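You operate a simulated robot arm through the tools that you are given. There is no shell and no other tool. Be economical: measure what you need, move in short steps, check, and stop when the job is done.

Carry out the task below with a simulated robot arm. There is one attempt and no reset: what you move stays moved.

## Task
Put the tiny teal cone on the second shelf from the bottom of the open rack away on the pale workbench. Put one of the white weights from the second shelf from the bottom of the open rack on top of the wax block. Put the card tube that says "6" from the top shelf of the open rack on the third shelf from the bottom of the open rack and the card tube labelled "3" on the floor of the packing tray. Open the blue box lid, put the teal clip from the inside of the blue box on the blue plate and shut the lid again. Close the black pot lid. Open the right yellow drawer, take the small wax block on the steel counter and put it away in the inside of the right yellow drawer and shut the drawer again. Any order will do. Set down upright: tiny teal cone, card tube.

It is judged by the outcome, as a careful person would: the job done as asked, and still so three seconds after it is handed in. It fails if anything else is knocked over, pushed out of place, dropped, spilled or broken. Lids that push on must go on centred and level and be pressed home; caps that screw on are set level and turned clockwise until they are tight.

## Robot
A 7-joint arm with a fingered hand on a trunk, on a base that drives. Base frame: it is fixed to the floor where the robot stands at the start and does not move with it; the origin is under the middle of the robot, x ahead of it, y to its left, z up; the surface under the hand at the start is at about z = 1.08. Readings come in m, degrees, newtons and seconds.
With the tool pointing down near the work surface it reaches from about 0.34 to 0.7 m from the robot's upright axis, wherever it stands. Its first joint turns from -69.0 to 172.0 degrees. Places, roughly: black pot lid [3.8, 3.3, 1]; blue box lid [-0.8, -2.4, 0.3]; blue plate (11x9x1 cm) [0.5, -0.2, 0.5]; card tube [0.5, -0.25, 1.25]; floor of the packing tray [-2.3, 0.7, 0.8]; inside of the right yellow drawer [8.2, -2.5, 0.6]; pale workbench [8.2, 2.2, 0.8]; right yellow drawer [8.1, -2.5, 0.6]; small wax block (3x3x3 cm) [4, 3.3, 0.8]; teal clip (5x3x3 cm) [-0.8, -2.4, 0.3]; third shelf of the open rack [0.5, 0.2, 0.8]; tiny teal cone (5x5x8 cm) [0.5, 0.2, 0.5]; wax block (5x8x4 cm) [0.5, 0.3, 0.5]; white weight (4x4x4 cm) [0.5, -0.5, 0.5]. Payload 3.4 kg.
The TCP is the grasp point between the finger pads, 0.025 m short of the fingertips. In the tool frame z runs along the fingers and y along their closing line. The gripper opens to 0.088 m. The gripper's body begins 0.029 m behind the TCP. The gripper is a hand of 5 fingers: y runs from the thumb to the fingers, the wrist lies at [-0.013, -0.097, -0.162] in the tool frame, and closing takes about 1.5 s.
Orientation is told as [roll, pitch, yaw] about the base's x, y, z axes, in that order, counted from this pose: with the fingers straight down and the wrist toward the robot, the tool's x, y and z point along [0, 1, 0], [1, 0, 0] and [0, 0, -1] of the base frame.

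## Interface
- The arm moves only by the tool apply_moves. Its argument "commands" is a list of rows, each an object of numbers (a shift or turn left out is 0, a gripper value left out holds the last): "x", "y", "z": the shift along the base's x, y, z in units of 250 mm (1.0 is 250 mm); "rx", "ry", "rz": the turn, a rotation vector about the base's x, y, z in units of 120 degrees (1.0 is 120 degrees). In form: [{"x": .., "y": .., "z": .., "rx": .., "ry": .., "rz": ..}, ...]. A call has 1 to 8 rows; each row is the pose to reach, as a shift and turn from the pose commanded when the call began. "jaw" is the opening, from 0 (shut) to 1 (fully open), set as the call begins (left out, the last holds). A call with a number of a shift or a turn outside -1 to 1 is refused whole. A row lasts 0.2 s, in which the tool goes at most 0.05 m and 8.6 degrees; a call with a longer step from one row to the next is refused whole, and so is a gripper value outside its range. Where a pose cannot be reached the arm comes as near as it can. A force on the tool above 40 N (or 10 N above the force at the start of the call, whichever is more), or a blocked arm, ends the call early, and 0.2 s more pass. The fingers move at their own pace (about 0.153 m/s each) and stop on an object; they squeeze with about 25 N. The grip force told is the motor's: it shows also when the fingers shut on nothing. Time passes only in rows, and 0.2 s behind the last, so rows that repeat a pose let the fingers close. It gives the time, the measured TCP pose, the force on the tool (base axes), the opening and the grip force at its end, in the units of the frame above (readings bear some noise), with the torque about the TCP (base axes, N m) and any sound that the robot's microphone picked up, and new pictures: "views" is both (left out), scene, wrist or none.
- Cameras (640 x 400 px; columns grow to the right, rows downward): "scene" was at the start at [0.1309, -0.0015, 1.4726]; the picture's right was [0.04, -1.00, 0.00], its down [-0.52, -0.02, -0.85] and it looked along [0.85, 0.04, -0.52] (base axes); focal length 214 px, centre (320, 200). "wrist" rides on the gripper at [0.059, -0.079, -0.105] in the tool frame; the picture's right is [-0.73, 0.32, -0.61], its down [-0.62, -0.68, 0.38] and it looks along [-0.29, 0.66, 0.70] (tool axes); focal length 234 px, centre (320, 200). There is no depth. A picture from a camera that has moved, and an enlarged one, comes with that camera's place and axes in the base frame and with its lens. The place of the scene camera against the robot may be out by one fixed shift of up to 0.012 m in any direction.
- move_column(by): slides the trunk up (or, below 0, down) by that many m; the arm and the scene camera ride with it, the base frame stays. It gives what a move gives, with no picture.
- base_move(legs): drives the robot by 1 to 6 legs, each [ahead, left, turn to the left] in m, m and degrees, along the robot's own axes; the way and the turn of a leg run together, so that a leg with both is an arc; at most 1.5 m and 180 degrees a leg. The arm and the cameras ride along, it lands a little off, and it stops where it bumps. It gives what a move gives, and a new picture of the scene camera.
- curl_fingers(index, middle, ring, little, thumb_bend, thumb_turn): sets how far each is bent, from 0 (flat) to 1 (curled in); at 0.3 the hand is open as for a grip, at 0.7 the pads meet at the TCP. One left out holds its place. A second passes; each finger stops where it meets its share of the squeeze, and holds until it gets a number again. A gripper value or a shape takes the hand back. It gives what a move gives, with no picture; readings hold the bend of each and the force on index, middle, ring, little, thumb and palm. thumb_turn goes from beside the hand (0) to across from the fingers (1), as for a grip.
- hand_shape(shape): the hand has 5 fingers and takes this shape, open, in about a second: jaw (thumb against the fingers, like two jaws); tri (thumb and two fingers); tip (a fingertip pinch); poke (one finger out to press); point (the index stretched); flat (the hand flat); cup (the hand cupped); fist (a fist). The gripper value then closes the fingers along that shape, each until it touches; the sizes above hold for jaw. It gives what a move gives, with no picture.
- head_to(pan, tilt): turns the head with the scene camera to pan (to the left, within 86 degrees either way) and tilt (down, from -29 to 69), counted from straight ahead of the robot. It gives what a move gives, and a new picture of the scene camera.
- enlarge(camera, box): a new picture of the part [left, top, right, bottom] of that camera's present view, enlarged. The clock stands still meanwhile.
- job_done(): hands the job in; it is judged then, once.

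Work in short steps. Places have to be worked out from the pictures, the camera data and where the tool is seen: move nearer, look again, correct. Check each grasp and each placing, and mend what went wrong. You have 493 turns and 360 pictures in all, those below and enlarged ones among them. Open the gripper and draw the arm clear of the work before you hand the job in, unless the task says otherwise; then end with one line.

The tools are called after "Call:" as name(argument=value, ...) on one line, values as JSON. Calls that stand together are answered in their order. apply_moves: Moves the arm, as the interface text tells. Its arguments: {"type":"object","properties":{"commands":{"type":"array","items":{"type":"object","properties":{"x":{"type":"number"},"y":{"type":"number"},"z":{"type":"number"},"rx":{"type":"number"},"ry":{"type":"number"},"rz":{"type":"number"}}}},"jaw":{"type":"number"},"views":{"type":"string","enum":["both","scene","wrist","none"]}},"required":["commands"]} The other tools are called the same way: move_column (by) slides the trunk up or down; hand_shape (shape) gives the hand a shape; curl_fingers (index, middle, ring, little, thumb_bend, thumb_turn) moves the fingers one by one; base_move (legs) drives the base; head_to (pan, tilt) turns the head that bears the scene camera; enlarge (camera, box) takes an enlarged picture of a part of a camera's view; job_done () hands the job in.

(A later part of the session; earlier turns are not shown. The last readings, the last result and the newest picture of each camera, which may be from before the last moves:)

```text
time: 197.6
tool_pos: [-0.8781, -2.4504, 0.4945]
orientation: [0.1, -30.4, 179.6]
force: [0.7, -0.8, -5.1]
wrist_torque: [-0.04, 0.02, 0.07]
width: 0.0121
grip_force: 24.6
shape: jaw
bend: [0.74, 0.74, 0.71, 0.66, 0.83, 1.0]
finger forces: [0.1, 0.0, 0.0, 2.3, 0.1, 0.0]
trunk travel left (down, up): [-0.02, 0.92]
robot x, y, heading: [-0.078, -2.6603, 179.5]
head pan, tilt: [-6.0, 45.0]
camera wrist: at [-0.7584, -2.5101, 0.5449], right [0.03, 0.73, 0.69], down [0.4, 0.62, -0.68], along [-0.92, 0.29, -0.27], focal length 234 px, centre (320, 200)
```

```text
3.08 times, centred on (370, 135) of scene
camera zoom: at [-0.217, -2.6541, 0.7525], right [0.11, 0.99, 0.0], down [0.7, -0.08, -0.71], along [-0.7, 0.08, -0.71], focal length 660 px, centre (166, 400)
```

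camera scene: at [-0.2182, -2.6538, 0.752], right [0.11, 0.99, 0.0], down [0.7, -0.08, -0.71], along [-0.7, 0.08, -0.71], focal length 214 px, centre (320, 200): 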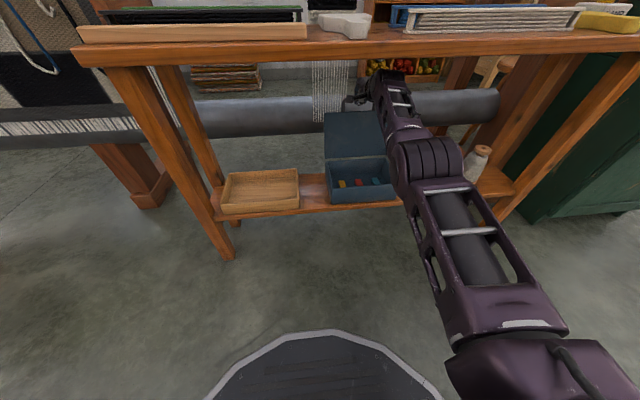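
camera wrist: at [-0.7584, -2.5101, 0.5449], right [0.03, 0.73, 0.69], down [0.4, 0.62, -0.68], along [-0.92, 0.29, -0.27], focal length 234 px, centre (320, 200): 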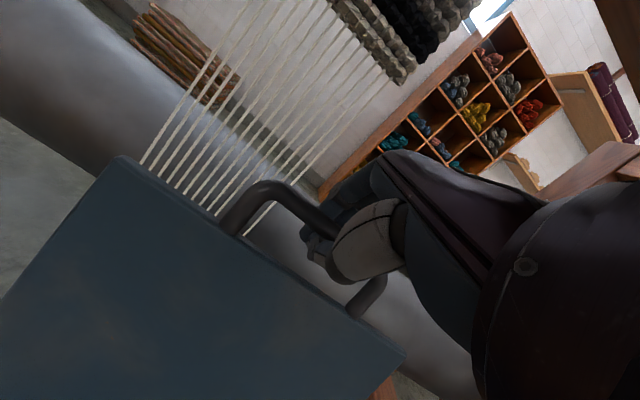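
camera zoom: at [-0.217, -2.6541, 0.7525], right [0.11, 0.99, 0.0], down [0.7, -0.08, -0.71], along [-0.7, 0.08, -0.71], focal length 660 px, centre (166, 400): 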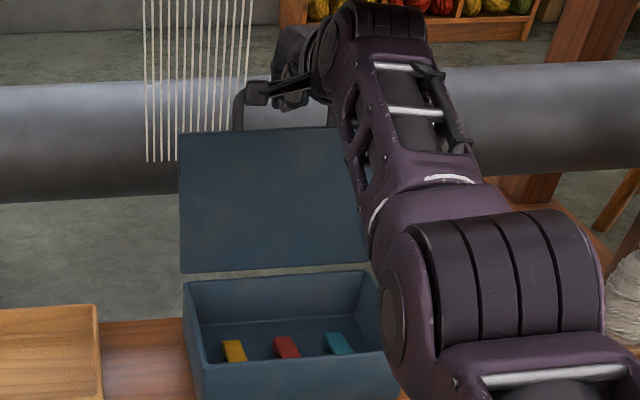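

The lid is past vertical (thumb force ~0). I open the hand and tilt the fingers up off the bar, watching the lid.

Call:
apply_moves(commands=[{"z": 0.01}, {"z": 0.01}, {"z": 0.02, "ry": 0.06}, {"z": 0.02, "ry": 0.12}, {"z": 0.03, "ry": 0.18}, {"z": 0.03, "ry": 0.24}, {"z": 0.03, "ry": 0.3}], jaw=1, views="wrist")

Call:
enlarge(camera="scene", box=[310, 70, 430, 200])

```text
time: 199.2
tool_pos: [-0.8766, -2.4509, 0.5049]
orientation: [0.6, -66.9, 179.2]
force: [-0.7, 0.2, 11.6]
wrist_torque: [-0.02, 0.05, 0.01]
width: 0.0831
grip_force: 0.0
shape: jaw
bend: [0.3, 0.3, 0.3, 0.3, 0.43, 0.99]
finger forces: [0.0, 0.1, 0.1, 0.1, 12.3, 0.0]
trunk travel left (down, up): [-0.02, 0.92]
robot x, y, heading: [-0.0787, -2.6589, 179.7]
head pan, tilt: [-6.0, 45.0]
camera wrist: at [-0.7503, -2.5103, 0.4745], right [0.43, 0.73, 0.53], down [-0.08, 0.62, -0.78], along [-0.9, 0.29, 0.33], focal length 234 px, centre (320, 200)
```

wrist: 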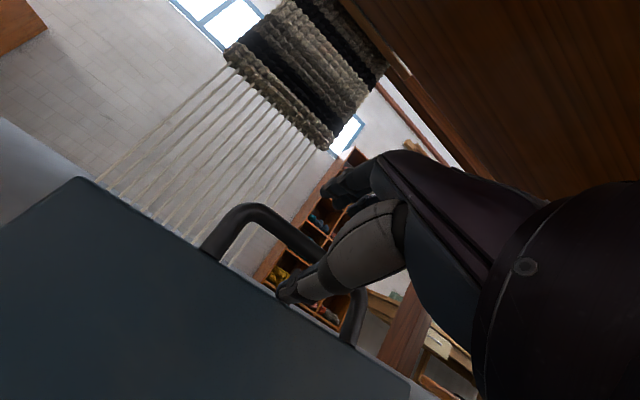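

```text
3.08 times, centred on (370, 135) of scene
camera zoom: at [-0.2147, -2.6547, 0.7529], right [0.11, 0.99, 0.0], down [0.7, -0.08, -0.71], along [-0.7, 0.08, -0.71], focal length 660 px, centre (166, 400)
```

zoom: 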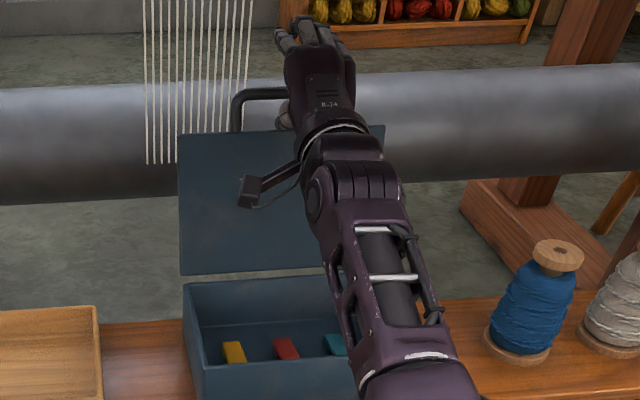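

The thumb rests through the loop on the lid edge. I raise 8 mm and withdraw straight back.

Call:
apply_moves(commands=[{"z": 0.036}, {"x": 0.08, "z": 0.04}, {"x": 0.2, "z": 0.04}, {"x": 0.36, "z": 0.04}], views="wrist")

Call:
enlarge(camera="scene", box=[310, 70, 430, 200])

```text
time: 200.2
tool_pos: [-0.7895, -2.4493, 0.5081]
orientation: [0.7, -66.0, 179.1]
force: [-5.3, -0.1, -4.0]
wrist_torque: [0.02, 0.62, 0.06]
width: 0.0828
grip_force: 0.0
shape: jaw
bend: [0.3, 0.3, 0.3, 0.3, 0.39, 0.98]
finger forces: [0.0, 0.0, 0.0, 0.0, 27.0, 0.0]
trunk travel left (down, up): [-0.02, 0.92]
robot x, y, heading: [-0.0766, -2.656, 179.6]
head pan, tilt: [-6.0, 45.0]
camera wrist: at [-0.6624, -2.5099, 0.48], right [0.43, 0.73, 0.54], down [-0.07, 0.62, -0.78], along [-0.9, 0.29, 0.32], focal length 234 px, centre (320, 200)
```

wrist: 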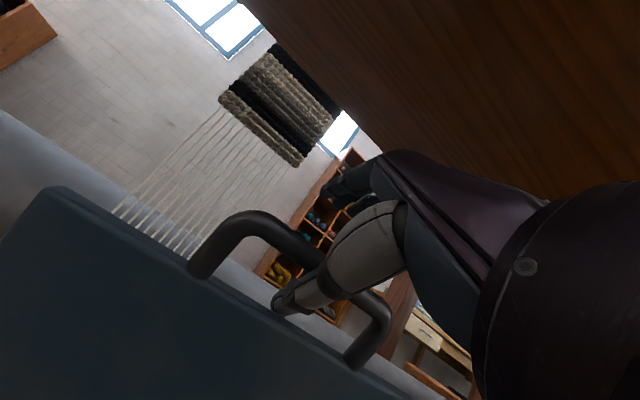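

```text
3.08 times, centred on (370, 135) of scene
camera zoom: at [-0.2172, -2.6541, 0.7521], right [0.11, 0.99, 0.0], down [0.7, -0.08, -0.71], along [-0.7, 0.08, -0.71], focal length 660 px, centre (166, 400)
```

zoom: 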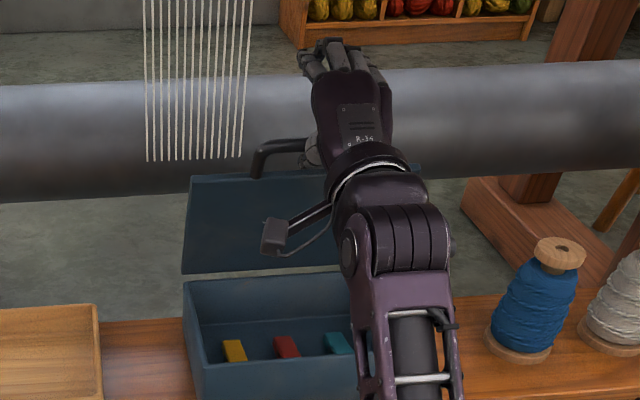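

My raise pressed the thumb up into the bar and dragged the lid back. I push it back past vertical again.

Call:
apply_moves(commands=[{"x": -0.1, "z": 0.0}, {"x": -0.2, "z": 0.0}, {"x": -0.3, "z": -0.02}, {"x": -0.4, "z": -0.04}, {"x": -0.46, "z": -0.05}], views="wrist")

Call:
enlarge(camera="scene", box=[310, 70, 430, 200])

```text
time: 201.4
tool_pos: [-0.895, -2.4518, 0.5048]
orientation: [0.7, -67.0, 179.2]
force: [-2.7, -0.2, 7.9]
wrist_torque: [0.04, -0.04, 0.01]
width: 0.0834
grip_force: 0.0
shape: jaw
bend: [0.3, 0.3, 0.3, 0.3, 0.36, 0.99]
finger forces: [0.0, 0.0, 0.0, 0.0, 8.7, 0.1]
out of reach, approached as far as the arm can: row 5
trunk travel left (down, up): [-0.02, 0.92]
robot x, y, heading: [-0.0757, -2.6574, 179.7]
head pan, tilt: [-6.0, 45.0]
camera wrist: at [-0.7688, -2.5107, 0.4739], right [0.43, 0.73, 0.53], down [-0.08, 0.62, -0.78], along [-0.9, 0.29, 0.33], focal length 234 px, centre (320, 200)
```

wrist: 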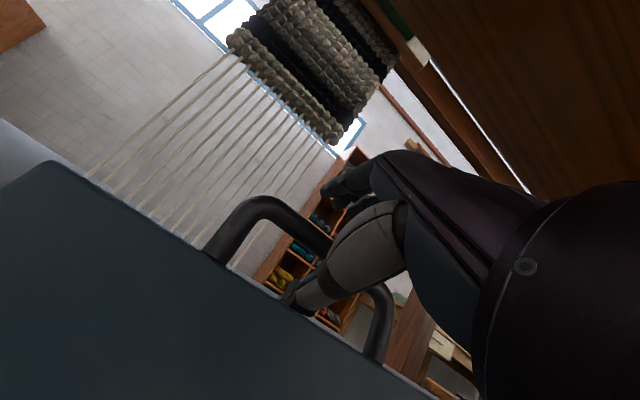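

```text
3.08 times, centred on (370, 135) of scene
camera zoom: at [-0.2155, -2.6545, 0.7527], right [0.11, 0.99, 0.0], down [0.7, -0.08, -0.71], along [-0.7, 0.08, -0.71], focal length 660 px, centre (166, 400)
```

zoom: 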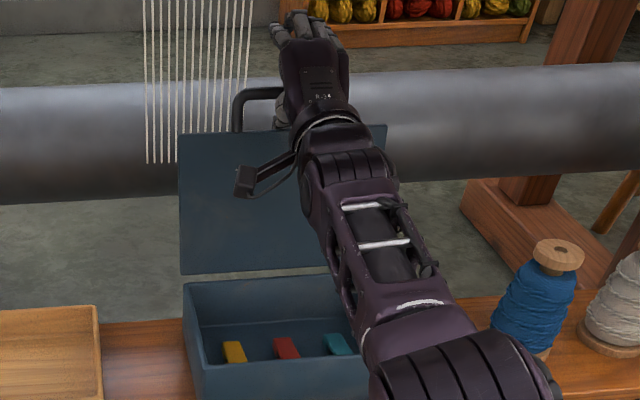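

The lid is again at its stop. I raise only 3–4 mm to free the thumb and check its force.

Call:
apply_moves(commands=[{"z": 0.02, "x": 0.02}], views="none")

Call:
apply_moves(commands=[{"x": 0.05}, {"x": 0.1}], views="wrist")

```text
time: 201.8
tool_pos: [-0.8906, -2.4514, 0.5076]
orientation: [0.6, -66.5, 179.2]
force: [-1.6, 0.9, 4.7]
wrist_torque: [0.02, -0.02, 0.01]
width: 0.0838
grip_force: 0.1
shape: jaw
bend: [0.3, 0.3, 0.3, 0.3, 0.35, 0.99]
finger forces: [0.0, 0.0, 0.1, 0.1, 5.6, 0.2]
trunk travel left (down, up): [-0.02, 0.92]
robot x, y, heading: [-0.0785, -2.6585, 179.5]
head pan, tilt: [-6.0, 45.0]
```

```text
time: 202.4
tool_pos: [-0.8655, -2.4503, 0.5096]
orientation: [0.7, -66.9, 179.2]
force: [-0.8, 0.2, 10.9]
wrist_torque: [-0.01, -0.07, -0.01]
width: 0.0839
grip_force: 0.0
shape: jaw
bend: [0.3, 0.3, 0.3, 0.3, 0.37, 0.99]
finger forces: [0.1, 0.0, 0.1, 0.1, 10.5, 0.0]
trunk travel left (down, up): [-0.02, 0.92]
robot x, y, heading: [-0.0756, -2.6578, 179.4]
head pan, tilt: [-6.0, 45.0]
camera wrist: at [-0.7382, -2.5103, 0.4789], right [0.43, 0.73, 0.53], down [-0.08, 0.62, -0.78], along [-0.9, 0.29, 0.33], focal length 234 px, centre (320, 200)
```

wrist: 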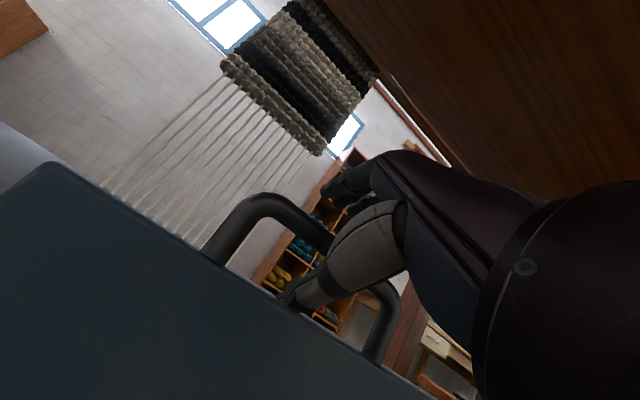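

The thumb presses on the lid edge because it points slightly downward. I return to the stop and withdraw along the thumb's own direction (back and up).

Call:
apply_moves(commands=[{"x": -0.1}, {"x": -0.1, "z": 0.02}, {"x": -0.06, "z": 0.04}, {"x": 0.0, "z": 0.075}], views="wrist")

```text
time: 203.4
tool_pos: [-0.8658, -2.4499, 0.5249]
orientation: [0.8, -66.6, 179.2]
force: [0.9, -1.2, 0.6]
wrist_torque: [0.02, 0.01, -0.03]
width: 0.0875
grip_force: 0.0
shape: jaw
bend: [0.3, 0.3, 0.3, 0.3, 0.3, 0.98]
finger forces: [0.0, 0.1, 0.1, 0.0, 0.3, 0.0]
trunk travel left (down, up): [-0.02, 0.92]
robot x, y, heading: [-0.0769, -2.6605, 179.5]
head pan, tilt: [-6.0, 45.0]
camera wrist: at [-0.7389, -2.5101, 0.4949], right [0.43, 0.73, 0.53], down [-0.08, 0.62, -0.78], along [-0.9, 0.29, 0.32], focal length 234 px, centre (320, 200)
```

wrist: 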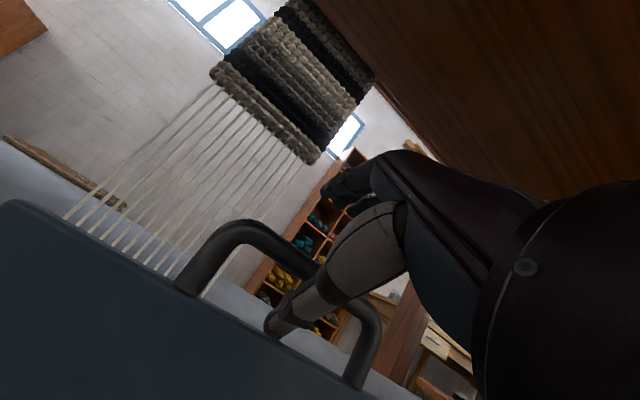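

Thumb force is near zero now. I continue back and up gently.

Call:
apply_moves(commands=[{"x": 0.06, "z": 0.02}, {"x": 0.12, "z": 0.04}, {"x": 0.18, "z": 0.05}], views="wrist")

Call:
enlarge(camera="scene", box=[310, 70, 430, 200])

```text
time: 204.2
tool_pos: [-0.8204, -2.4499, 0.537]
orientation: [0.8, -66.6, 179.2]
force: [0.3, -0.9, 0.7]
wrist_torque: [0.03, 0.0, 0.0]
width: 0.0877
grip_force: 0.1
shape: jaw
bend: [0.3, 0.3, 0.3, 0.3, 0.3, 0.98]
finger forces: [0.0, 0.0, 0.0, 0.0, 0.0, 0.1]
trunk travel left (down, up): [-0.02, 0.92]
robot x, y, heading: [-0.0772, -2.6626, 179.5]
head pan, tilt: [-6.0, 45.0]
camera wrist: at [-0.6937, -2.51, 0.508], right [0.43, 0.73, 0.53], down [-0.08, 0.62, -0.78], along [-0.9, 0.3, 0.32], focal length 234 px, centre (320, 200)
```

wrist: 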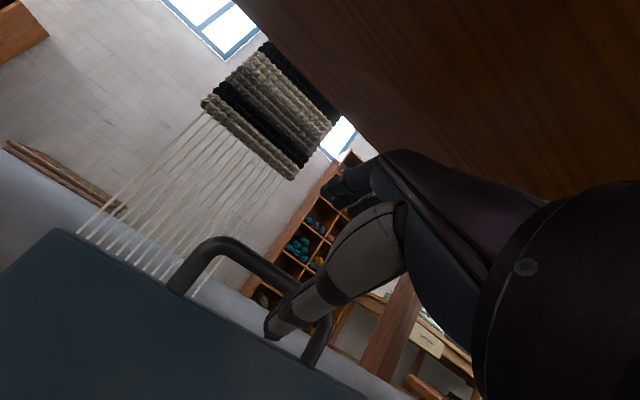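

```text
3.08 times, centred on (370, 135) of scene
camera zoom: at [-0.2164, -2.6543, 0.7525], right [0.11, 0.99, 0.0], down [0.7, -0.08, -0.71], along [-0.7, 0.08, -0.71], focal length 660 px, centre (166, 400)
```

zoom: 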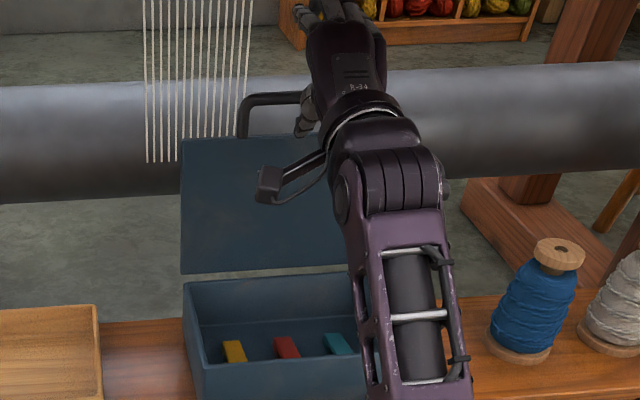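

The lid stays. I withdraw further out from under the table.

Call:
apply_moves(commands=[{"x": 0.08, "z": 0.01}, {"x": 0.2, "z": 0.02}, {"x": 0.36, "z": 0.02}, {"x": 0.52, "z": 0.02}, {"x": 0.7, "z": 0.02}], views="none")

Call:
base_move(legs=[[-0.15, 0, 0]])

Call:
enlarge(camera="scene", box=[310, 90, 430, 190])

```text
time: 205.4
tool_pos: [-0.6436, -2.4501, 0.5438]
orientation: [0.8, -66.4, 179.1]
force: [-0.1, 0.0, 0.6]
wrist_torque: [0.02, -0.03, 0.02]
width: 0.0875
grip_force: 0.0
shape: jaw
bend: [0.3, 0.3, 0.3, 0.3, 0.3, 0.98]
finger forces: [0.0, 0.0, 0.0, 0.0, 0.0, 0.1]
trunk travel left (down, up): [-0.02, 0.92]
robot x, y, heading: [-0.0752, -2.656, 179.1]
head pan, tilt: [-6.0, 45.0]
```

```text
time: 206.8
tool_pos: [-0.4939, -2.4502, 0.5429]
orientation: [0.7, -66.5, 179.0]
force: [0.3, -0.3, -0.3]
wrist_torque: [0.01, 0.01, 0.0]
width: 0.0878
grip_force: 0.0
shape: jaw
bend: [0.3, 0.3, 0.3, 0.3, 0.3, 0.98]
finger forces: [0.1, 0.0, 0.0, 0.0, 0.1, 0.0]
trunk travel left (down, up): [-0.02, 0.92]
robot x, y, heading: [0.0766, -2.6595, 179.3]
head pan, tilt: [-6.0, 45.0]
camera scene: at [-0.066, -2.6555, 0.7525], right [0.12, 0.99, 0.0], down [0.7, -0.08, -0.71], along [-0.7, 0.08, -0.71], focal length 214 px, centre (320, 200)
```

scene: 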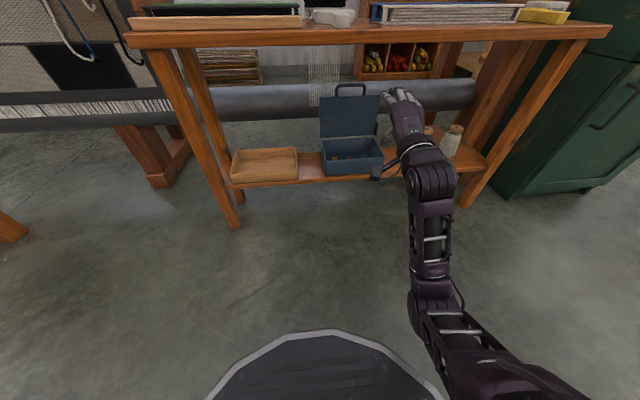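

```text
4.00 times, centred on (370, 140) of scene
camera zoom: at [-0.066, -2.6555, 0.7525], right [0.12, 0.99, 0.0], down [0.7, -0.08, -0.71], along [-0.7, 0.08, -0.71], focal length 858 px, centre (120, 440)
```

zoom: 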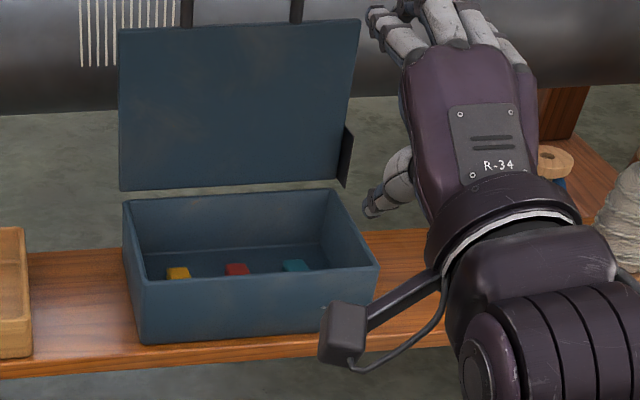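

The lid stays open. I set the hand to the three-finger shape, tilt the fingers down and move over the box for a look at the teal clip.

Call:
hand_shape(shape="tri")

Call:
apply_moves(commands=[{"ry": -0.07}, {"ry": -0.14}, {"ry": -0.21}, {"ry": -0.28}, {"ry": -0.35}, {"ry": -0.425}, {"ry": -0.425, "z": -0.2}, {"ry": -0.425, "z": -0.38}], views="none")

Call:
base_move(legs=[[0.17, -0.03, 0]])

Call:
enlarge(camera="wrist", box=[0, 0, 640, 400])

```text
time: 207.7
tool_pos: [-0.4944, -2.45, 0.5444]
orientation: [0.8, -66.6, 179.1]
force: [1.2, 0.5, 0.1]
wrist_torque: [-0.02, 0.02, 0.0]
width: 0.0876
grip_force: 0.2
shape: tri
bend: [0.3, 0.3, 0.99, 0.99, 0.3, 0.98]
finger forces: [0.0, 0.1, 0.0, 0.0, 0.0, 0.1]
trunk travel left (down, up): [-0.02, 0.92]
robot x, y, heading: [0.0695, -2.6596, 179.4]
head pan, tilt: [-6.0, 45.0]
```

```text
refused: row 6 steps farther than a row can; nothing moved
```

```text
time: 209.2
tool_pos: [-0.662, -2.4188, 0.5425]
orientation: [0.7, -66.5, 179.0]
force: [-0.3, 0.2, 0.3]
wrist_torque: [-0.02, 0.0, -0.02]
width: 0.0877
grip_force: 0.1
shape: tri
bend: [0.3, 0.3, 0.99, 0.99, 0.3, 0.98]
finger forces: [0.1, 0.1, 0.1, 0.1, 0.0, 0.0]
trunk travel left (down, up): [-0.02, 0.92]
robot x, y, heading: [-0.0951, -2.6266, 179.7]
head pan, tilt: [-6.0, 45.0]
camera scene: at [-0.2342, -2.6238, 0.7525], right [0.11, 0.99, 0.0], down [0.7, -0.08, -0.71], along [-0.7, 0.08, -0.71], focal length 214 px, centre (320, 200)
```

scene: 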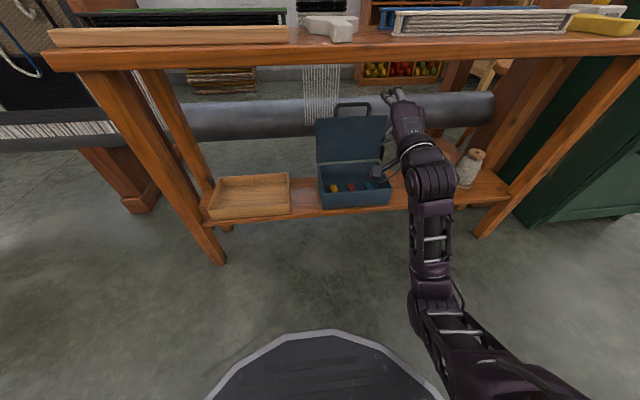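

```text
1.00 times, centred on (320, 200) of wrist (not enlarged: the box is as wide or as high as the picture)
camera zoom: at [-0.5354, -2.4788, 0.5133], right [0.43, 0.73, 0.53], down [-0.08, 0.62, -0.78], along [-0.9, 0.3, 0.32], focal length 234 px, centre (320, 200)
```

zoom: 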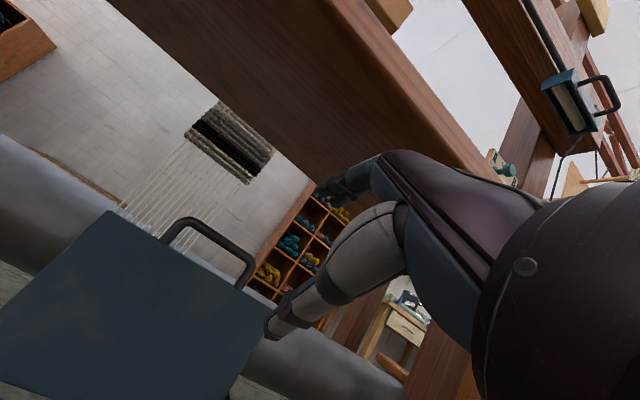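

The turn was refused (step too big). I repeat it in smaller steps and then lower.

Call:
apply_moves(commands=[{"ry": -0.07, "x": 0.05}, {"ry": -0.14, "x": 0.1}, {"ry": -0.21, "x": 0.1}, {"ry": -0.28, "x": 0.1}, {"ry": -0.35, "x": 0.1}, {"ry": -0.42, "x": 0.1}, {"ry": -0.425, "z": -0.15, "x": 0.1}, {"ry": -0.425, "z": -0.34, "x": 0.1}], views="both")

```text
time: 211.0
tool_pos: [-0.6369, -2.4181, 0.4579]
orientation: [0.0, -15.4, 179.6]
force: [0.9, -1.4, 0.1]
wrist_torque: [-0.02, 0.0, 0.02]
width: 0.088
grip_force: 0.0
shape: tri
bend: [0.3, 0.3, 0.99, 0.99, 0.3, 0.98]
finger forces: [0.0, 0.0, 0.0, 0.0, 0.1, 0.1]
trunk travel left (down, up): [-0.02, 0.92]
robot x, y, heading: [-0.0939, -2.6281, 179.4]
head pan, tilt: [-6.0, 45.0]
camera scene: at [-0.2342, -2.6238, 0.7526], right [0.11, 0.99, 0.0], down [0.7, -0.08, -0.71], along [-0.7, 0.08, -0.71], focal length 214 px, centre (320, 200)
camera wrist: at [-0.5338, -2.4777, 0.5371], right [-0.14, 0.73, 0.67], down [0.56, 0.62, -0.55], along [-0.82, 0.3, -0.49], focal length 234 px, centre (320, 200)
```

scene: 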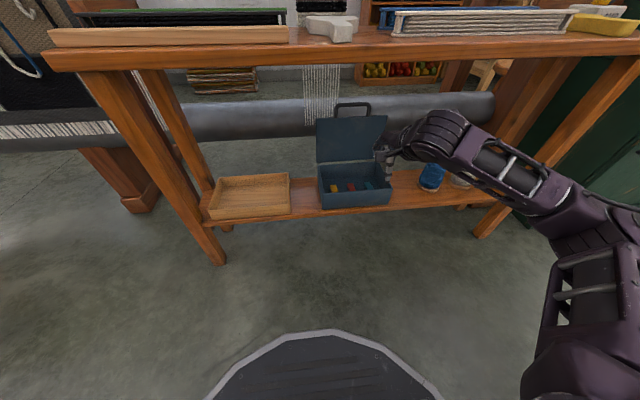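
wrist: 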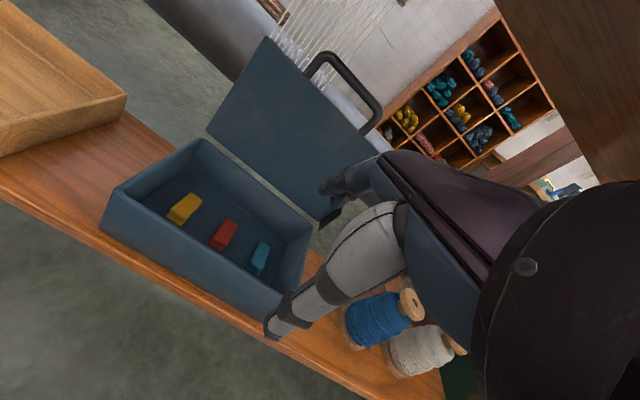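

I enlarge the wrist view to measure the clip and box walls.

Call:
enlarge(camera="wrist", box=[100, 130, 330, 320])

```text
2.11 times, centred on (215, 225) of wrist
camera zoom: at [-0.5338, -2.4777, 0.5371], right [-0.14, 0.73, 0.67], down [0.56, 0.62, -0.55], along [-0.82, 0.3, -0.49], focal length 493 px, centre (541, 147)
```

zoom: 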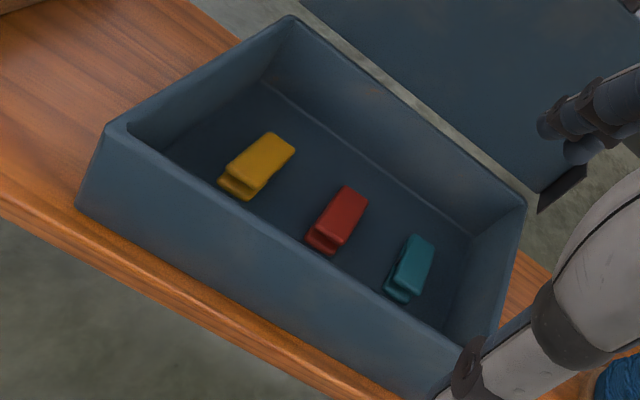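

Box rim: x −0.69…−0.822, y −2.553…−2.346. The teal clip lies at (-0.746,-2.393), its length along x. I'll grip it across y, so I back off a little and turn the hand 90° clockwise with fingers straight down.

Call:
base_move(legs=[[-0.17, 0, 0]])

Call:
apply_moves(commands=[{"x": -0.05, "ry": -0.0625}, {"x": -0.1, "ry": -0.125}], views="none")

Call:
apply_moves(commands=[{"rz": -0.07}, {"rz": -0.14}, {"rz": -0.21}, {"rz": -0.28}, {"rz": -0.35}, {"rz": -0.42}, {"rz": -0.49}], views="none")

Call:
apply_moves(commands=[{"rz": -0.065}, {"rz": -0.13}, {"rz": -0.195}, {"rz": -0.26}])

```text
time: 212.4
tool_pos: [-0.4661, -2.4184, 0.4576]
orientation: [0.1, -15.6, 179.5]
force: [-1.2, -0.3, 0.0]
wrist_torque: [0.02, -0.03, -0.02]
width: 0.0876
grip_force: 0.0
shape: tri
bend: [0.3, 0.3, 0.99, 0.99, 0.3, 0.98]
finger forces: [0.1, 0.1, 0.1, 0.0, 0.0, 0.0]
trunk travel left (down, up): [-0.02, 0.92]
robot x, y, heading: [0.0767, -2.6295, 179.5]
head pan, tilt: [-6.0, 45.0]
camera scene: at [-0.0641, -2.6255, 0.7525], right [0.12, 0.99, 0.0], down [0.7, -0.08, -0.71], along [-0.7, 0.08, -0.71], focal length 214 px, centre (320, 200)
```

scene: 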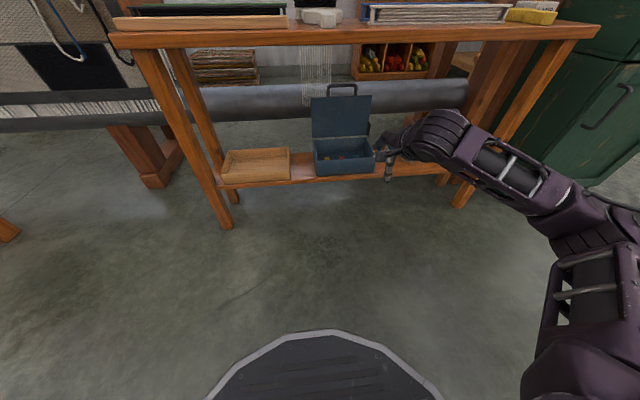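

```text
time: 213.0
tool_pos: [-0.4927, -2.4193, 0.4566]
orientation: [-0.1, -0.5, 179.6]
force: [-0.2, -0.2, 0.8]
wrist_torque: [-0.04, 0.03, 0.01]
width: 0.0879
grip_force: 0.1
shape: tri
bend: [0.3, 0.3, 0.99, 0.99, 0.3, 0.98]
finger forces: [0.0, 0.1, 0.0, 0.0, 0.0, 0.0]
trunk travel left (down, up): [-0.02, 0.92]
robot x, y, heading: [0.0761, -2.6304, 179.2]
head pan, tilt: [-6.0, 45.0]
```

```text
time: 214.6
tool_pos: [-0.4904, -2.4177, 0.4564]
orientation: [-0.1, -0.5, 120.6]
force: [-0.1, 0.4, -0.1]
wrist_torque: [-0.07, -0.01, -0.03]
width: 0.0878
grip_force: 0.0
shape: tri
bend: [0.3, 0.3, 0.99, 0.99, 0.3, 0.98]
finger forces: [0.0, 0.0, 0.0, 0.0, 0.1, 0.0]
trunk travel left (down, up): [-0.02, 0.92]
robot x, y, heading: [0.075, -2.6276, 179.6]
head pan, tilt: [-6.0, 45.0]
```

```text
time: 215.6
tool_pos: [-0.4664, -2.4707, 0.4371]
orientation: [2.2, 1.5, 93.2]
force: [0.4, -0.3, -0.5]
wrist_torque: [0.02, 0.01, 0.02]
width: 0.088
grip_force: 0.1
shape: tri
bend: [0.3, 0.3, 0.99, 0.99, 0.3, 0.98]
finger forces: [0.0, 0.1, 0.0, 0.0, 0.0, 0.1]
out of reach, approached as far as the arm can: row 3, 4
trunk travel left (down, up): [-0.02, 0.92]
robot x, y, heading: [0.0794, -2.6275, 179.1]
head pan, tilt: [-6.0, 45.0]
camera scene: at [-0.064, -2.6257, 0.7526], right [0.12, 0.99, 0.0], down [0.7, -0.08, -0.71], along [-0.7, 0.08, -0.71], focal length 214 px, centre (320, 200)
camera wrist: at [-0.5178, -2.5505, 0.546], right [0.73, 0.38, 0.57], down [0.65, -0.66, -0.39], along [0.23, 0.65, -0.72], focal length 234 px, centre (320, 200)
```

scene: 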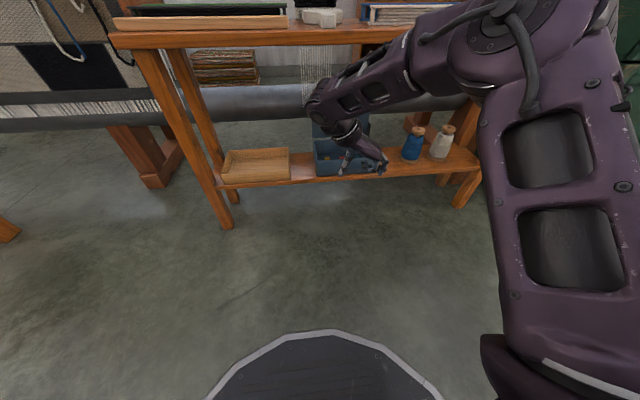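
wrist: 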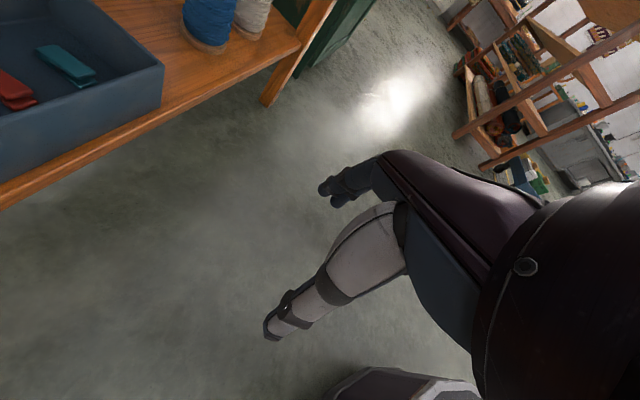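

Yaw 93° was reached only with an awkward elbow. I turn the base 24° clockwise so the hand can keep this orientation with a more natural arm.

Call:
base_move(legs=[[0, 0, -24]])

Call:
apply_moves(commands=[{"rz": 0.06, "z": 0.02}, {"rz": 0.12, "z": 0.04}, {"rz": 0.175, "z": 0.06}, {"rz": 0.175, "z": 0.06}], views="none")

```text
time: 217.3
tool_pos: [-0.3554, -2.264, 0.4358]
orientation: [2.1, 1.4, 69.5]
force: [-0.1, 0.1, -0.5]
wrist_torque: [0.01, -0.01, -0.02]
width: 0.088
grip_force: 0.1
shape: tri
bend: [0.3, 0.3, 0.99, 0.99, 0.3, 0.98]
finger forces: [0.1, 0.1, 0.0, 0.1, 0.1, 0.1]
trunk travel left (down, up): [-0.02, 0.92]
robot x, y, heading: [0.0769, -2.6325, 155.3]
head pan, tilt: [-6.0, 45.0]
camera scene: at [-0.0487, -2.5731, 0.7525], right [0.51, 0.86, 0.0], down [0.61, -0.36, -0.71], along [-0.61, 0.36, -0.71], focal length 214 px, centre (320, 200)
```

scene: 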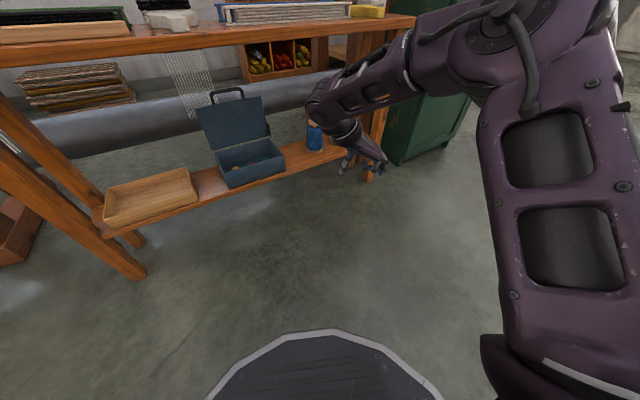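

```text
time: 218.3
tool_pos: [-0.3544, -2.2645, 0.451]
orientation: [2.1, 1.4, 90.4]
force: [-0.4, -0.4, -0.7]
wrist_torque: [-0.01, -0.01, 0.04]
width: 0.0879
grip_force: 0.2
shape: tri
bend: [0.3, 0.3, 0.99, 0.99, 0.3, 0.98]
finger forces: [0.0, 0.0, 0.1, 0.0, 0.0, 0.0]
trunk travel left (down, up): [-0.02, 0.92]
robot x, y, heading: [0.0743, -2.6316, 155.3]
head pan, tilt: [-6.0, 45.0]
```

Orientation is exact now. I drive the base to bring the hand in front of the box.

Call:
base_move(legs=[[0.11, 0.24, 0]])

Call:
apply_moves(commands=[{"x": 0, "rx": -0.01, "ry": -0.01}], views="wrist")

```text
time: 220.1
tool_pos: [-0.5547, -2.4362, 0.451]
orientation: [2.1, 1.3, 90.4]
force: [-0.4, 0.4, -0.5]
wrist_torque: [0.0, 0.0, -0.01]
width: 0.0879
grip_force: 0.1
shape: tri
bend: [0.3, 0.3, 0.99, 0.99, 0.3, 0.98]
finger forces: [0.0, 0.0, 0.0, 0.0, 0.0, 0.1]
trunk travel left (down, up): [-0.02, 0.92]
robot x, y, heading: [-0.1291, -2.8044, 155.4]
head pan, tilt: [-6.0, 45.0]
camera scene: at [-0.2484, -2.7453, 0.7525], right [0.51, 0.86, 0.0], down [0.61, -0.36, -0.71], along [-0.61, 0.36, -0.71], focal length 214 px, centre (320, 200)
```

scene: 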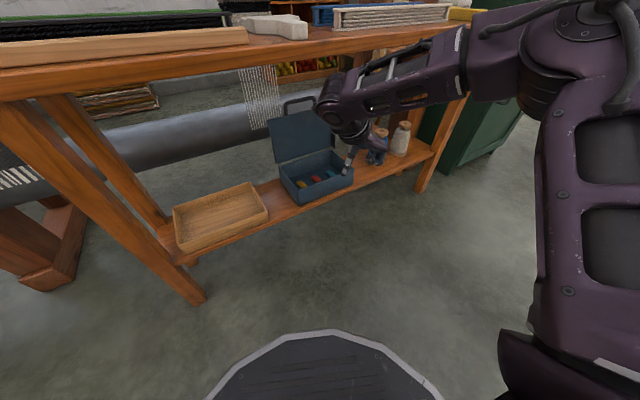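

```text
time: 220.5
tool_pos: [-0.5539, -2.4363, 0.4516]
orientation: [0.9, 2.6, 90.4]
force: [0.1, 0.0, -0.1]
wrist_torque: [0.0, 0.05, 0.04]
width: 0.0881
grip_force: 0.1
shape: tri
bend: [0.3, 0.3, 0.99, 0.99, 0.3, 0.98]
finger forces: [0.0, 0.0, 0.0, 0.1, 0.0, 0.1]
trunk travel left (down, up): [-0.02, 0.92]
robot x, y, heading: [-0.1242, -2.8036, 155.4]
head pan, tilt: [-6.0, 45.0]
camera wrist: at [-0.6119, -2.5112, 0.5612], right [0.73, 0.35, 0.58], down [0.62, -0.7, -0.36], along [0.28, 0.63, -0.73], focal length 234 px, centre (320, 200)
```

wrist: 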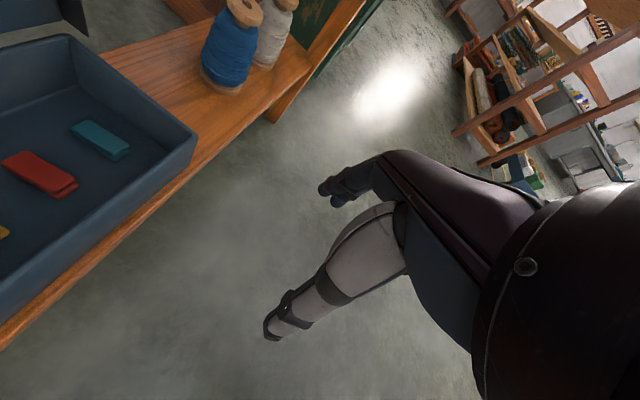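

The clip is reconfirmed at (-0.745,-2.397). I straighten the hand, lower it outside the box, then move in above the clip.

Call:
apply_moves(commands=[{"z": -0.16, "rx": 0.0217, "ry": -0.0075}, {"z": -0.34, "rx": 0.0217, "ry": -0.0075}], jaw=0.8, views="none")

Call:
apply_moves(commands=[{"x": -0.18, "y": 0.04}, {"x": -0.36, "y": 0.08}, {"x": -0.54, "y": 0.12}])

```text
time: 221.1
tool_pos: [-0.5547, -2.4364, 0.3659]
orientation: [0.2, 0.0, 90.3]
force: [-0.6, 0.1, 0.4]
wrist_torque: [0.01, 0.03, 0.01]
width: 0.0706
grip_force: 0.0
shape: tri
bend: [0.27, 0.34, 0.99, 0.99, 0.49, 0.99]
finger forces: [0.1, 0.0, 0.1, 0.1, 0.0, 0.0]
trunk travel left (down, up): [-0.02, 0.92]
robot x, y, heading: [-0.126, -2.8051, 155.1]
head pan, tilt: [-6.0, 45.0]
```

```text
time: 221.9
tool_pos: [-0.6878, -2.4073, 0.3675]
orientation: [0.0, 0.1, 90.5]
force: [-0.4, 0.1, 1.0]
wrist_torque: [-0.03, -0.02, -0.01]
width: 0.0703
grip_force: 0.1
shape: tri
bend: [0.27, 0.34, 0.99, 0.99, 0.49, 0.99]
finger forces: [0.0, 0.1, 0.1, 0.0, 0.1, 0.1]
trunk travel left (down, up): [-0.02, 0.92]
robot x, y, heading: [-0.1247, -2.8021, 155.5]
head pan, tilt: [-6.0, 45.0]
camera scene: at [-0.248, -2.7451, 0.7527], right [0.51, 0.86, 0.0], down [0.61, -0.36, -0.71], along [-0.61, 0.36, -0.71], focal length 214 px, centre (320, 200)
camera wrist: at [-0.7479, -2.4872, 0.4722], right [0.72, 0.33, 0.61], down [0.63, -0.68, -0.38], along [0.29, 0.66, -0.7], focal length 234 px, centre (320, 200)
```

scene: 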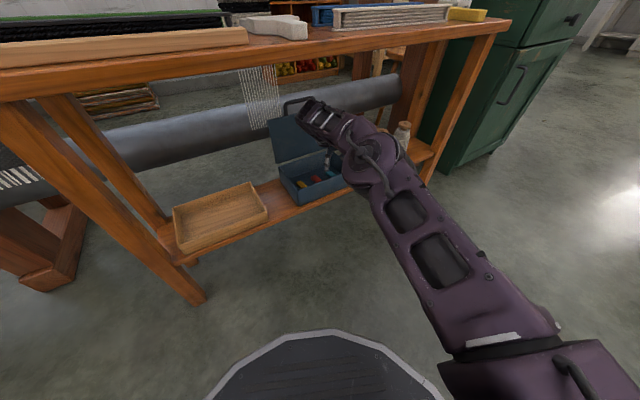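
wrist: 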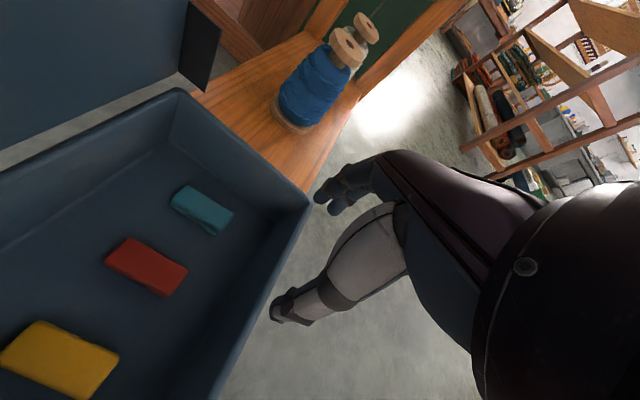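

The elbow re-posed nicely. Clip now measured at about (-0.752,-2.396). I move above it, keeping the wrist camera clear of the lid.

Call:
apply_moves(commands=[{"x": -0.11, "y": 0.03}, {"x": -0.216, "y": 0.045}, {"x": -0.216, "y": 0.045, "z": -0.12}])

Call:
enlarge(camera="scene", box=[260, 90, 370, 210])

```text
time: 222.7
tool_pos: [-0.6927, -2.4104, 0.3546]
orientation: [0.0, 0.1, 90.4]
force: [0.7, 0.1, -0.2]
wrist_torque: [-0.01, 0.0, 0.03]
width: 0.0704
grip_force: 0.1
shape: tri
bend: [0.27, 0.34, 0.99, 0.99, 0.49, 0.99]
finger forces: [0.0, 0.0, 0.0, 0.0, 0.1, 0.1]
out of reach, approached as far as the arm can: row 1, 2, 3
trunk travel left (down, up): [-0.02, 0.92]
robot x, y, heading: [-0.1224, -2.8005, 155.3]
head pan, tilt: [-6.0, 45.0]
camera scene: at [-0.2484, -2.7453, 0.7525], right [0.51, 0.86, 0.0], down [0.61, -0.36, -0.71], along [-0.61, 0.36, -0.71], focal length 214 px, centre (320, 200)
camera wrist: at [-0.7513, -2.4894, 0.4601], right [0.72, 0.33, 0.61], down [0.63, -0.68, -0.38], along [0.29, 0.66, -0.7], focal length 234 px, centre (320, 200)
```

scene: 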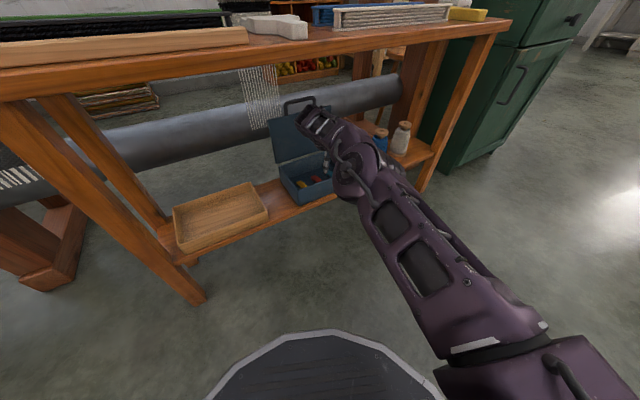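
wrist: 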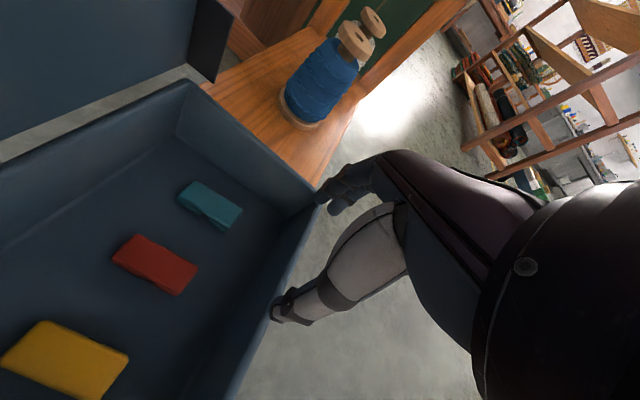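

```text
3.33 times, centred on (315, 150) of scene
camera zoom: at [-0.2484, -2.7453, 0.7525], right [0.51, 0.86, 0.0], down [0.61, -0.36, -0.71], along [-0.61, 0.36, -0.71], focal length 715 px, centre (337, 367)
```

zoom: 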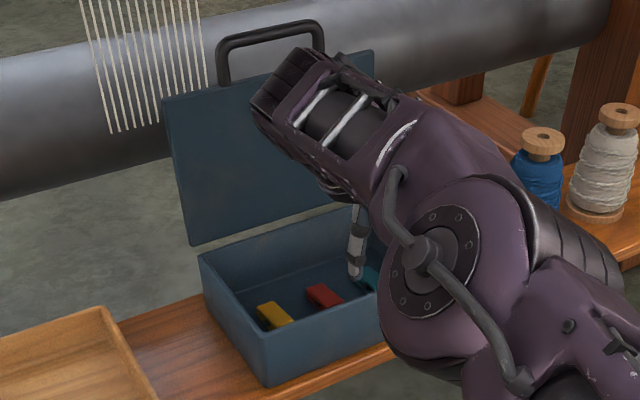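

Out of reach by 5 cm, so I drive the base that bit.

Call:
base_move(legs=[[0.051, 0.008, 0]])

Call:
apply_moves(commands=[{"x": 0}], views="wrist")

```text
time: 223.7
tool_pos: [-0.7429, -2.3954, 0.354]
orientation: [0.0, 0.1, 90.3]
force: [0.0, -0.1, 0.4]
wrist_torque: [-0.01, -0.02, -0.01]
width: 0.0706
grip_force: 0.0
shape: tri
bend: [0.27, 0.34, 0.99, 0.99, 0.49, 0.99]
finger forces: [0.0, 0.0, 0.0, 0.1, 0.0, 0.0]
trunk travel left (down, up): [-0.02, 0.92]
robot x, y, heading: [-0.1744, -2.7872, 155.5]
head pan, tilt: [-6.0, 45.0]
camera scene: at [-0.2985, -2.7312, 0.7525], right [0.51, 0.86, 0.0], down [0.61, -0.36, -0.71], along [-0.61, 0.36, -0.71], focal length 214 px, centre (320, 200)
```

scene: 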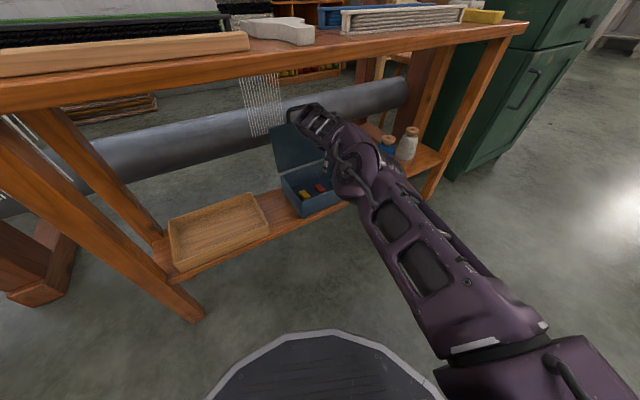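

```text
time: 224.1
tool_pos: [-0.7427, -2.3953, 0.3539]
orientation: [0.0, 0.1, 90.3]
force: [-0.6, 0.8, -0.5]
wrist_torque: [-0.02, 0.02, -0.02]
width: 0.0706
grip_force: 0.2
shape: tri
bend: [0.27, 0.34, 0.99, 0.99, 0.49, 0.99]
finger forces: [0.0, 0.0, 0.0, 0.0, 0.0, 0.0]
trunk travel left (down, up): [-0.02, 0.92]
robot x, y, heading: [-0.1733, -2.7903, 155.5]
head pan, tilt: [-6.0, 45.0]
camera wrist: at [-0.8013, -2.4751, 0.4603], right [0.72, 0.33, 0.61], down [0.63, -0.68, -0.38], along [0.29, 0.66, -0.7], focal length 234 px, centre (320, 200)
```

wrist: 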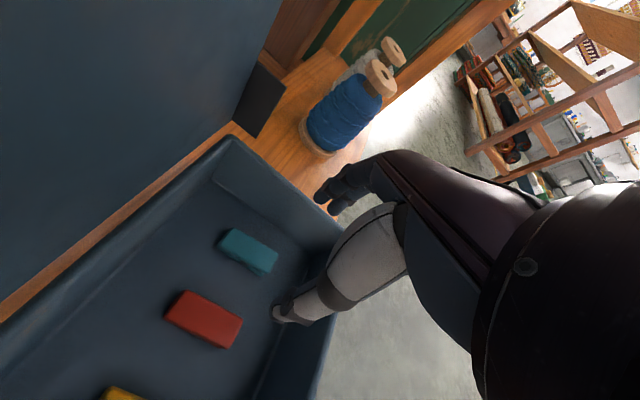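

Triangulating, the clip is at (-0.758,-2.389) with a low top (~0.262). I narrow the opening to 5 cm, shift slightly, and lower into the box.

Call:
apply_moves(commands=[{"x": -0.02, "y": 0.02}, {"x": -0.02, "y": 0.02, "z": -0.08}, {"x": -0.02, "y": 0.02, "z": -0.16}], jaw=0.57, views="wrist")

Call:
enlarge(camera="wrist", box=[200, 150, 420, 360])

```text
time: 224.9
tool_pos: [-0.7405, -2.3929, 0.3244]
orientation: [0.0, 0.0, 90.3]
force: [-0.3, -0.5, 1.3]
wrist_torque: [-0.02, 0.0, 0.02]
width: 0.0507
grip_force: 0.1
shape: tri
bend: [0.74, 0.42, 0.99, 0.99, 0.66, 1.0]
finger forces: [0.0, 0.0, 0.0, 0.0, 0.1, 0.0]
out of reach, approached as far as the arm can: row 1, 2, 3
trunk travel left (down, up): [-0.02, 0.92]
robot x, y, heading: [-0.1737, -2.7884, 155.7]
head pan, tilt: [-6.0, 45.0]
camera wrist: at [-0.799, -2.472, 0.4302], right [0.72, 0.33, 0.61], down [0.63, -0.68, -0.38], along [0.29, 0.66, -0.7], focal length 234 px, centre (320, 200)
```

wrist: 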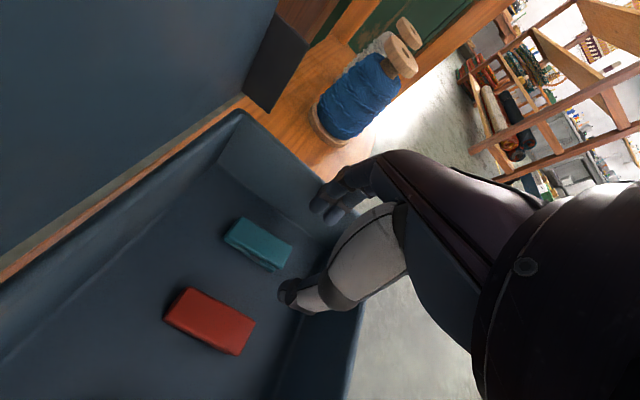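

```text
1.90 times, centred on (310, 255) of wrist
camera zoom: at [-0.799, -2.472, 0.4302], right [0.72, 0.33, 0.61], down [0.63, -0.68, -0.38], along [0.29, 0.66, -0.7], focal length 446 px, centre (339, 95)
```

zoom: 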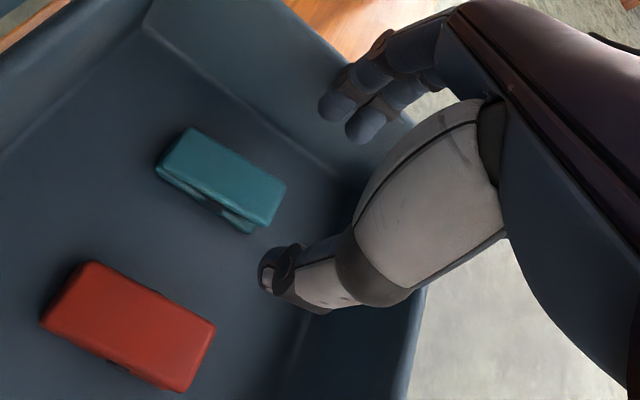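

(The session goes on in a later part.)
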